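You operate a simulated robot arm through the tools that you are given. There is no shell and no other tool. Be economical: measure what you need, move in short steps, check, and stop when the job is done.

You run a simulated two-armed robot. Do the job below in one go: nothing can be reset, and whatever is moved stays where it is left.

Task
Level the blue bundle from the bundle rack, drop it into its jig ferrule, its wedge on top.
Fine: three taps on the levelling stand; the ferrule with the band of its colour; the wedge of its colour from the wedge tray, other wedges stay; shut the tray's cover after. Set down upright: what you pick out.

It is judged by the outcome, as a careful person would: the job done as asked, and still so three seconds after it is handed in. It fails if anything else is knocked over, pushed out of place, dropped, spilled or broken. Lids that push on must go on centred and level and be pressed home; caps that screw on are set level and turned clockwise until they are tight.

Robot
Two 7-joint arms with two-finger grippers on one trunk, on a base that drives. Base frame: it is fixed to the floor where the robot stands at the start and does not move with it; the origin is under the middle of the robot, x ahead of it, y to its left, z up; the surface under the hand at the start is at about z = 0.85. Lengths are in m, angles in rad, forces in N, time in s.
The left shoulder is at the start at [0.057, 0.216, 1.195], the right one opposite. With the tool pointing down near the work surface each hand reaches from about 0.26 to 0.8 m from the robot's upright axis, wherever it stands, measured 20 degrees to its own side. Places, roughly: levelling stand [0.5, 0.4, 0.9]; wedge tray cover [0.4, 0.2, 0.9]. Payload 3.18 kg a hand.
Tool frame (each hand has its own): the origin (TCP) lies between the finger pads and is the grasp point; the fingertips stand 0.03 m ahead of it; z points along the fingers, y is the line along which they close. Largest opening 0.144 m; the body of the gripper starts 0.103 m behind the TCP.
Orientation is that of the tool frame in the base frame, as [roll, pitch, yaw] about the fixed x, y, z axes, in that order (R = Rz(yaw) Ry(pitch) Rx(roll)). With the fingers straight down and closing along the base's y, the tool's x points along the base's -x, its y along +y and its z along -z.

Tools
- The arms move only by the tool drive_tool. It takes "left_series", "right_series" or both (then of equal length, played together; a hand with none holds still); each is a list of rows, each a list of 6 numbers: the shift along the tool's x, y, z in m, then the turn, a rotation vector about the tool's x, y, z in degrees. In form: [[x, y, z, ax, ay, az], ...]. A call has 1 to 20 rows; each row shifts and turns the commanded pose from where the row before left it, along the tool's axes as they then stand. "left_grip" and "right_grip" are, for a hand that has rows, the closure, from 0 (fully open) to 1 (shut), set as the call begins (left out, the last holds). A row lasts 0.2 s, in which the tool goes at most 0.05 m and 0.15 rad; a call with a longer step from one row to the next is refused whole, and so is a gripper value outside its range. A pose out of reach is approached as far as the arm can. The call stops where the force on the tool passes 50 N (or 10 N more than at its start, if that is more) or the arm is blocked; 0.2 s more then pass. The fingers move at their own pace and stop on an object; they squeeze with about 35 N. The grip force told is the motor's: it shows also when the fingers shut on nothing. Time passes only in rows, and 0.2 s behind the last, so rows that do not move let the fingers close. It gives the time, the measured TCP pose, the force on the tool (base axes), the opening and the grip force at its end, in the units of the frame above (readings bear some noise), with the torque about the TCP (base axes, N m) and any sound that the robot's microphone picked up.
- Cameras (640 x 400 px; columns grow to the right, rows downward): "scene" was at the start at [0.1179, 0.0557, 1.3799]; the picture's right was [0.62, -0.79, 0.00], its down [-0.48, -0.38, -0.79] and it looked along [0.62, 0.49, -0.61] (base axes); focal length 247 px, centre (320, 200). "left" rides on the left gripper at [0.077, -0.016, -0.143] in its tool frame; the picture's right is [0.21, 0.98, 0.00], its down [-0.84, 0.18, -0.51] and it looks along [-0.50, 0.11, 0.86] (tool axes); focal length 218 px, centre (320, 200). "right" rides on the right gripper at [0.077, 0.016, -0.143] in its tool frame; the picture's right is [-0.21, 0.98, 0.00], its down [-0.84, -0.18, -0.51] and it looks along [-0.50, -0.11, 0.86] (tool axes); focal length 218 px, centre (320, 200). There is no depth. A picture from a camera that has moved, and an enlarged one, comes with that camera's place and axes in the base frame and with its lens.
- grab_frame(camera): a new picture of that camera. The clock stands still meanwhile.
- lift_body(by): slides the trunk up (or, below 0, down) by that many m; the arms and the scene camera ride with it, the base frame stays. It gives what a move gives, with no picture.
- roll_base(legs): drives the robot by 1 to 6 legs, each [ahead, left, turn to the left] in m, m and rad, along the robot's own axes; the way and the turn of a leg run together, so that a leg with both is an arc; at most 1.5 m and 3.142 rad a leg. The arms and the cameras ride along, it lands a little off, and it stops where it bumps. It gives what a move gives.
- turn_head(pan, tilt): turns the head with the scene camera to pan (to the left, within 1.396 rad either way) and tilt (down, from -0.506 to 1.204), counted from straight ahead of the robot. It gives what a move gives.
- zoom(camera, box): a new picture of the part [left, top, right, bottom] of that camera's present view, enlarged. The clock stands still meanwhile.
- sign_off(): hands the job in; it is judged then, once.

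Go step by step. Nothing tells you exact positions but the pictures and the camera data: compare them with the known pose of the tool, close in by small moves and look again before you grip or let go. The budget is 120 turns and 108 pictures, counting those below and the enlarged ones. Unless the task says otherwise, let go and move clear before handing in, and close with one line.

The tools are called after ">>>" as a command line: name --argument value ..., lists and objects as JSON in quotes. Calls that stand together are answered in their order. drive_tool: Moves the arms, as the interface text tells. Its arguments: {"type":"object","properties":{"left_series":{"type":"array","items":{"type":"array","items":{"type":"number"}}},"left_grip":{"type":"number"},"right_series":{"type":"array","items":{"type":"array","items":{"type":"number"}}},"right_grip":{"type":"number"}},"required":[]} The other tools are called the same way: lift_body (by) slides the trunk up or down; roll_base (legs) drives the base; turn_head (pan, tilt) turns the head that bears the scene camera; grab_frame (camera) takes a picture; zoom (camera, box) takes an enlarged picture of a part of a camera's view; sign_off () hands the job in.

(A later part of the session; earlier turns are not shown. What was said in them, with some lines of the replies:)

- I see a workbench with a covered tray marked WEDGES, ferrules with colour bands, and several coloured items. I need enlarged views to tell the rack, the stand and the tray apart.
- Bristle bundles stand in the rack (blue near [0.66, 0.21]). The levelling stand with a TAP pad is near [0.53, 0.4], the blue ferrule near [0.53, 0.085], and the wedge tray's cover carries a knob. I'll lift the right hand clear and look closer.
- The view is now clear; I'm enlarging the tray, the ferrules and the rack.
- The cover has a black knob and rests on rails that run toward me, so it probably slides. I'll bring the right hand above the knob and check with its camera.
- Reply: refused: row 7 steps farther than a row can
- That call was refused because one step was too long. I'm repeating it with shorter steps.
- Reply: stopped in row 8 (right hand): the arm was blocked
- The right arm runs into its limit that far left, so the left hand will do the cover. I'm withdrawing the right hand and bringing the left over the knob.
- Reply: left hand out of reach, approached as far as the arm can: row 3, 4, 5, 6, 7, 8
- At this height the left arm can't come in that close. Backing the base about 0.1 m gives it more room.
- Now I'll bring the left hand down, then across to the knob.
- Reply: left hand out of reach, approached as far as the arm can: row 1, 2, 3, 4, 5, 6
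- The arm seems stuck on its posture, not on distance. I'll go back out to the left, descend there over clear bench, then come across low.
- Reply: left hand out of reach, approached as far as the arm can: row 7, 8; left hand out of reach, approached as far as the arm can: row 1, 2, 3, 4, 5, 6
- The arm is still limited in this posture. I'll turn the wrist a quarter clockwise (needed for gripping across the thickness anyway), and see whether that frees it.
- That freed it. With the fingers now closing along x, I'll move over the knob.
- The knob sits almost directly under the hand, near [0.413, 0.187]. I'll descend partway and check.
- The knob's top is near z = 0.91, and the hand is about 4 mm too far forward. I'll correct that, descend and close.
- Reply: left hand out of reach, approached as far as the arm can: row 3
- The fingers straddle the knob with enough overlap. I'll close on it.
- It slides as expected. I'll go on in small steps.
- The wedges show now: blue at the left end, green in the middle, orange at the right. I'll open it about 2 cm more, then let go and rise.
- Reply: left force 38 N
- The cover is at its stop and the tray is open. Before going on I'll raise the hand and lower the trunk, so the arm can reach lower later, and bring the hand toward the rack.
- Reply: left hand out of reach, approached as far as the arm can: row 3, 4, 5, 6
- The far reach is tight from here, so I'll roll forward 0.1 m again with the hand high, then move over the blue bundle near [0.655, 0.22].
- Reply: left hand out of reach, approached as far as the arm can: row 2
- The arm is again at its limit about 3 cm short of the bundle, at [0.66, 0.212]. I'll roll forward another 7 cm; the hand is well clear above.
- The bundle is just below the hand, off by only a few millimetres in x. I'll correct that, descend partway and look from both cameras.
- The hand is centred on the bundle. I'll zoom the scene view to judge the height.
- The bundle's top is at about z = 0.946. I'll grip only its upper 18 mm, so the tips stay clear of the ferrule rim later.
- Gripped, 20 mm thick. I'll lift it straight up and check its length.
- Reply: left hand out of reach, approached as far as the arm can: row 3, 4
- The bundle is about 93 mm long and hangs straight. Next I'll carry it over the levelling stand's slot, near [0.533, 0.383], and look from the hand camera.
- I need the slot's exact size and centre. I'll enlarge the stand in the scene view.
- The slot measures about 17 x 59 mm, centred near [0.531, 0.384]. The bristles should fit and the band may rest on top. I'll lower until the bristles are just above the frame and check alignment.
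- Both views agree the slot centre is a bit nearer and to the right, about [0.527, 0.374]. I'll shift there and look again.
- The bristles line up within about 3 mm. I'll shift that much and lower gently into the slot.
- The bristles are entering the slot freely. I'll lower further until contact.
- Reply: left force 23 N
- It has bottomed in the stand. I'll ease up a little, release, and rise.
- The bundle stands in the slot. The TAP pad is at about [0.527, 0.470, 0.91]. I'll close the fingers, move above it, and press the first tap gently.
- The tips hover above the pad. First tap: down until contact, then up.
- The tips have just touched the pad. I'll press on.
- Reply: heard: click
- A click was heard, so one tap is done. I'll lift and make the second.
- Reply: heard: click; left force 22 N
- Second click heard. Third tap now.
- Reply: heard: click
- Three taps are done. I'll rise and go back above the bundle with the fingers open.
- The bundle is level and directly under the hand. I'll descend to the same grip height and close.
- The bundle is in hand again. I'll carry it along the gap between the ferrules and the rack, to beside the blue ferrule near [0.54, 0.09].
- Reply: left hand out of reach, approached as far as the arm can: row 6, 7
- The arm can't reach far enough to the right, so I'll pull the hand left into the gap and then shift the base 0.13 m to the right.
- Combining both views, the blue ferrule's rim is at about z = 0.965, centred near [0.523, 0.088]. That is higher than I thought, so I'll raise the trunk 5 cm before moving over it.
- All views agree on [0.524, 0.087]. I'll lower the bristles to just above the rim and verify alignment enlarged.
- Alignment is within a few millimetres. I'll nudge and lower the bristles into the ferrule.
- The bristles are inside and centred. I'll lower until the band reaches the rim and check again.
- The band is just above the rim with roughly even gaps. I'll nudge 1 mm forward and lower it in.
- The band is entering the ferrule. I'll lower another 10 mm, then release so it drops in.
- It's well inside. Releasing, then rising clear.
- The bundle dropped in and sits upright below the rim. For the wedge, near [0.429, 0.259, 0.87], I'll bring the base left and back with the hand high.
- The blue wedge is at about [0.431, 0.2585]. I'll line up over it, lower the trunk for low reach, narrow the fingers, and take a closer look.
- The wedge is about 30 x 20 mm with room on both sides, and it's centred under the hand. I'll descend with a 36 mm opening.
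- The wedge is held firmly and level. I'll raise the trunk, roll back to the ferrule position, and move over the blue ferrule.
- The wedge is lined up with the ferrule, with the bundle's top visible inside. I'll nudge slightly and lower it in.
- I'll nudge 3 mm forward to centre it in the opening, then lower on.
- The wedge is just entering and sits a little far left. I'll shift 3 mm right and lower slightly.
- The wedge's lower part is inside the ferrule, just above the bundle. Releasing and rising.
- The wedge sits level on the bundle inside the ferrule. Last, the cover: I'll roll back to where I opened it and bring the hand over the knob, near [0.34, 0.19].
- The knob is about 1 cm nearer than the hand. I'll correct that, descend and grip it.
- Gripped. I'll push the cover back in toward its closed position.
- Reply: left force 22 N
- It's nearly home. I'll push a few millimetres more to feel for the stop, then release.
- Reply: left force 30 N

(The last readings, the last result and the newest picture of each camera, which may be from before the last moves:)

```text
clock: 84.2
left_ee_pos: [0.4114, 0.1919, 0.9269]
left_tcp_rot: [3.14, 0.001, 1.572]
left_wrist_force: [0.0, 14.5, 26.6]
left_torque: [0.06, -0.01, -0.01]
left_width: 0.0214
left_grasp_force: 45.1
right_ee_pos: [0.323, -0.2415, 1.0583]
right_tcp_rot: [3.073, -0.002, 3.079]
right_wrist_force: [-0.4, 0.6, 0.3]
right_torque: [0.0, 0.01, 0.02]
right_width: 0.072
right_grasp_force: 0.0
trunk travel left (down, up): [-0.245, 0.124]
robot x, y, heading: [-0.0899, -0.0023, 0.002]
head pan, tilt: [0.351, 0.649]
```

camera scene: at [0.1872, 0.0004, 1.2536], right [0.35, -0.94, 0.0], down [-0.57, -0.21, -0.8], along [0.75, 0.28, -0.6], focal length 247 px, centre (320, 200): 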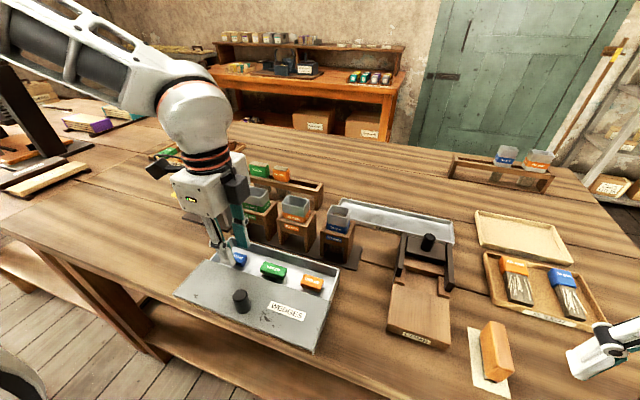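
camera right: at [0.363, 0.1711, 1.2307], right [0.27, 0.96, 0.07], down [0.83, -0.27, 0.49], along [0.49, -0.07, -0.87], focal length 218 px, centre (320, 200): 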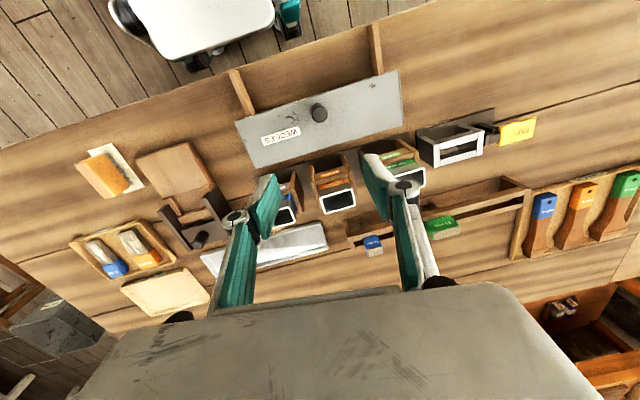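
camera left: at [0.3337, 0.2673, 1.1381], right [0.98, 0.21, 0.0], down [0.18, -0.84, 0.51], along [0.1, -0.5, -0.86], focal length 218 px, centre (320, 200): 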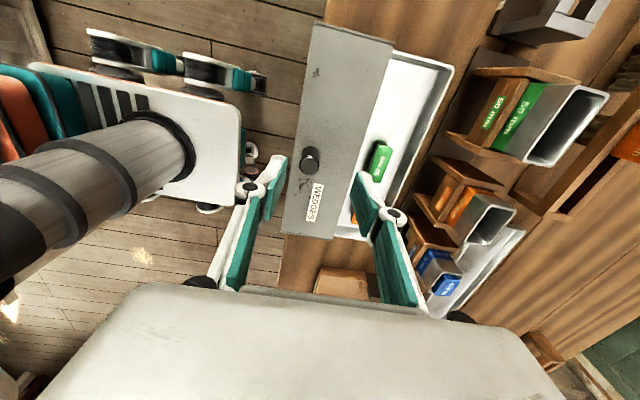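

>>> drive_tool --left_series '[[0, 0, 0, 0, 0, 0], [0, 0, 0, 0, 0, 0], [0, 0, -0.03, 0, 0, 0], [0, 0, -0.04, 0, 0, 0], [0, 0, -0.04, 0, 0, 0], [0.04, 0, 0, 0, 0, 0], [0.04, 0, 0, 0, 0, 0], [0.04, 0, 0, 0, 0, 0]]' --left_grip 0.6

>>> turn_head --pan 0.45 --tilt 0.85

>>> zoom --camera "scene" --box '[272, 150, 416, 250]'

>>> grab_frame --camera "left"

```text
clock: 86.0
left_ee_pos: [0.4163, 0.314, 1.0352]
left_tcp_rot: [-3.141, 0.002, 1.573]
left_wrist_force: [0.9, 0.0, 0.0]
left_torque: [-0.06, -0.02, -0.03]
left_width: 0.0577
left_grasp_force: 0.0
right_ee_pos: [0.3236, -0.2428, 1.0575]
right_tcp_rot: [3.073, -0.004, 3.079]
right_wrist_force: [-0.7, 0.4, -0.2]
right_torque: [-0.02, -0.02, 0.0]
right_width: 0.0718
right_grasp_force: 0.1
trunk travel left (down, up): [-0.245, 0.124]
robot x, y, heading: [-0.0863, 0.0012, 0.002]
head pan, tilt: [0.351, 0.649]
```

```text
clock: 86.7
left_ee_pos: [0.4168, 0.3137, 1.0364]
left_tcp_rot: [-3.139, 0.001, 1.573]
left_wrist_force: [-0.4, 0.4, -0.7]
left_torque: [-0.01, 0.01, 0.03]
left_width: 0.0577
left_grasp_force: 0.1
right_ee_pos: [0.3246, -0.2421, 1.0568]
right_tcp_rot: [3.071, -0.004, 3.081]
right_wrist_force: [-0.7, -0.3, -0.5]
right_torque: [0.03, -0.01, -0.01]
right_width: 0.072
right_grasp_force: 0.0
trunk travel left (down, up): [-0.245, 0.124]
robot x, y, heading: [-0.0872, -0.0062, -0.0]
head pan, tilt: [0.45, 0.85]
```

```text
4.00 times, centred on (344, 200) of scene
camera zoom: at [0.0463, 0.0336, 1.3333], right [0.44, -0.9, 0.0], down [-0.68, -0.33, -0.66], along [0.59, 0.29, -0.75], focal length 989 px, centre (224, 200)
```

zoom: 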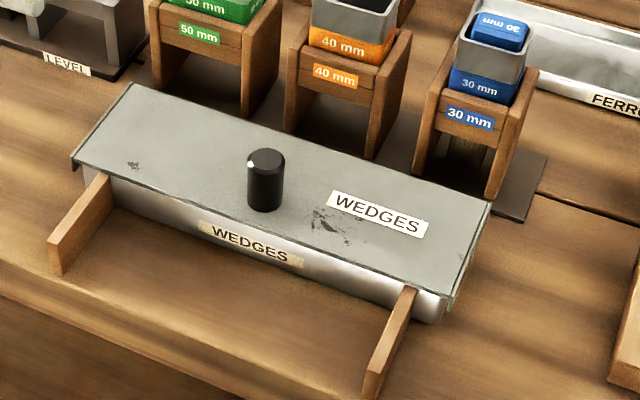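

```text
18 pictures are left
camera left: at [0.3996, 0.3884, 1.1794], right [0.98, 0.21, 0.0], down [0.18, -0.84, 0.51], along [0.11, -0.5, -0.86], focal length 218 px, centre (320, 200)
```

left: 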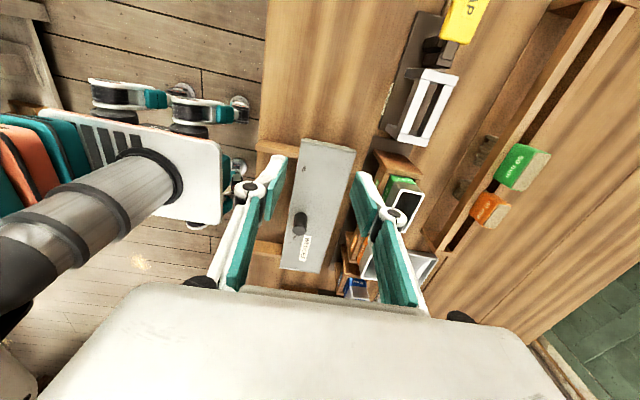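

The cover looks shut. One close look from above at its far edge to confirm.

>>> zoom --camera "left" --box '[256, 120, 400, 290]'

>>> grab_frame --camera "scene"

```text
2.35 times, centred on (328, 205) of left
camera zoom: at [0.3996, 0.3884, 1.1794], right [0.98, 0.21, 0.0], down [0.18, -0.84, 0.51], along [0.11, -0.5, -0.86], focal length 514 px, centre (301, 188)
```

zoom: 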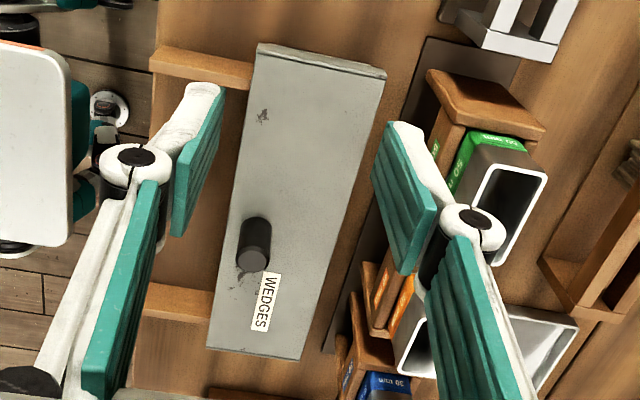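

```text
16 pictures are left
camera scene: at [0.0463, 0.0336, 1.3333], right [0.44, -0.9, 0.0], down [-0.68, -0.33, -0.66], along [0.59, 0.29, -0.75], focal length 247 px, centre (320, 200)
```

scene: 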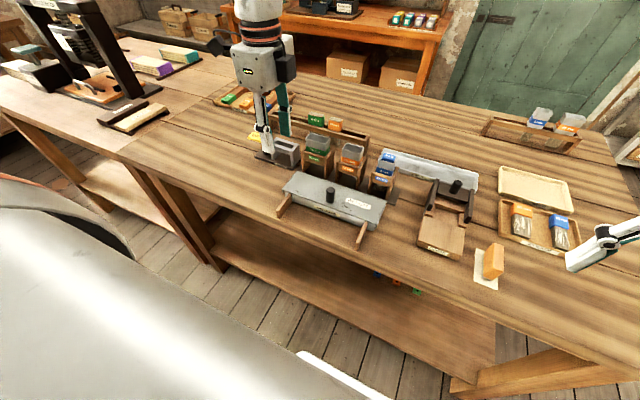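

The cover is fully shut with no gap. The bundle and its wedge stand in the blue ferrule, everything else is in place, and both hands are clear, so I'm handing in.

>>> sign_off

```text
The job is handed in.
```

The blue bundle was levelled with three taps and is in the blue-banded ferrule with the blue wedge level on top; the green and orange wedges stayed in the tray, and its cover is shut.
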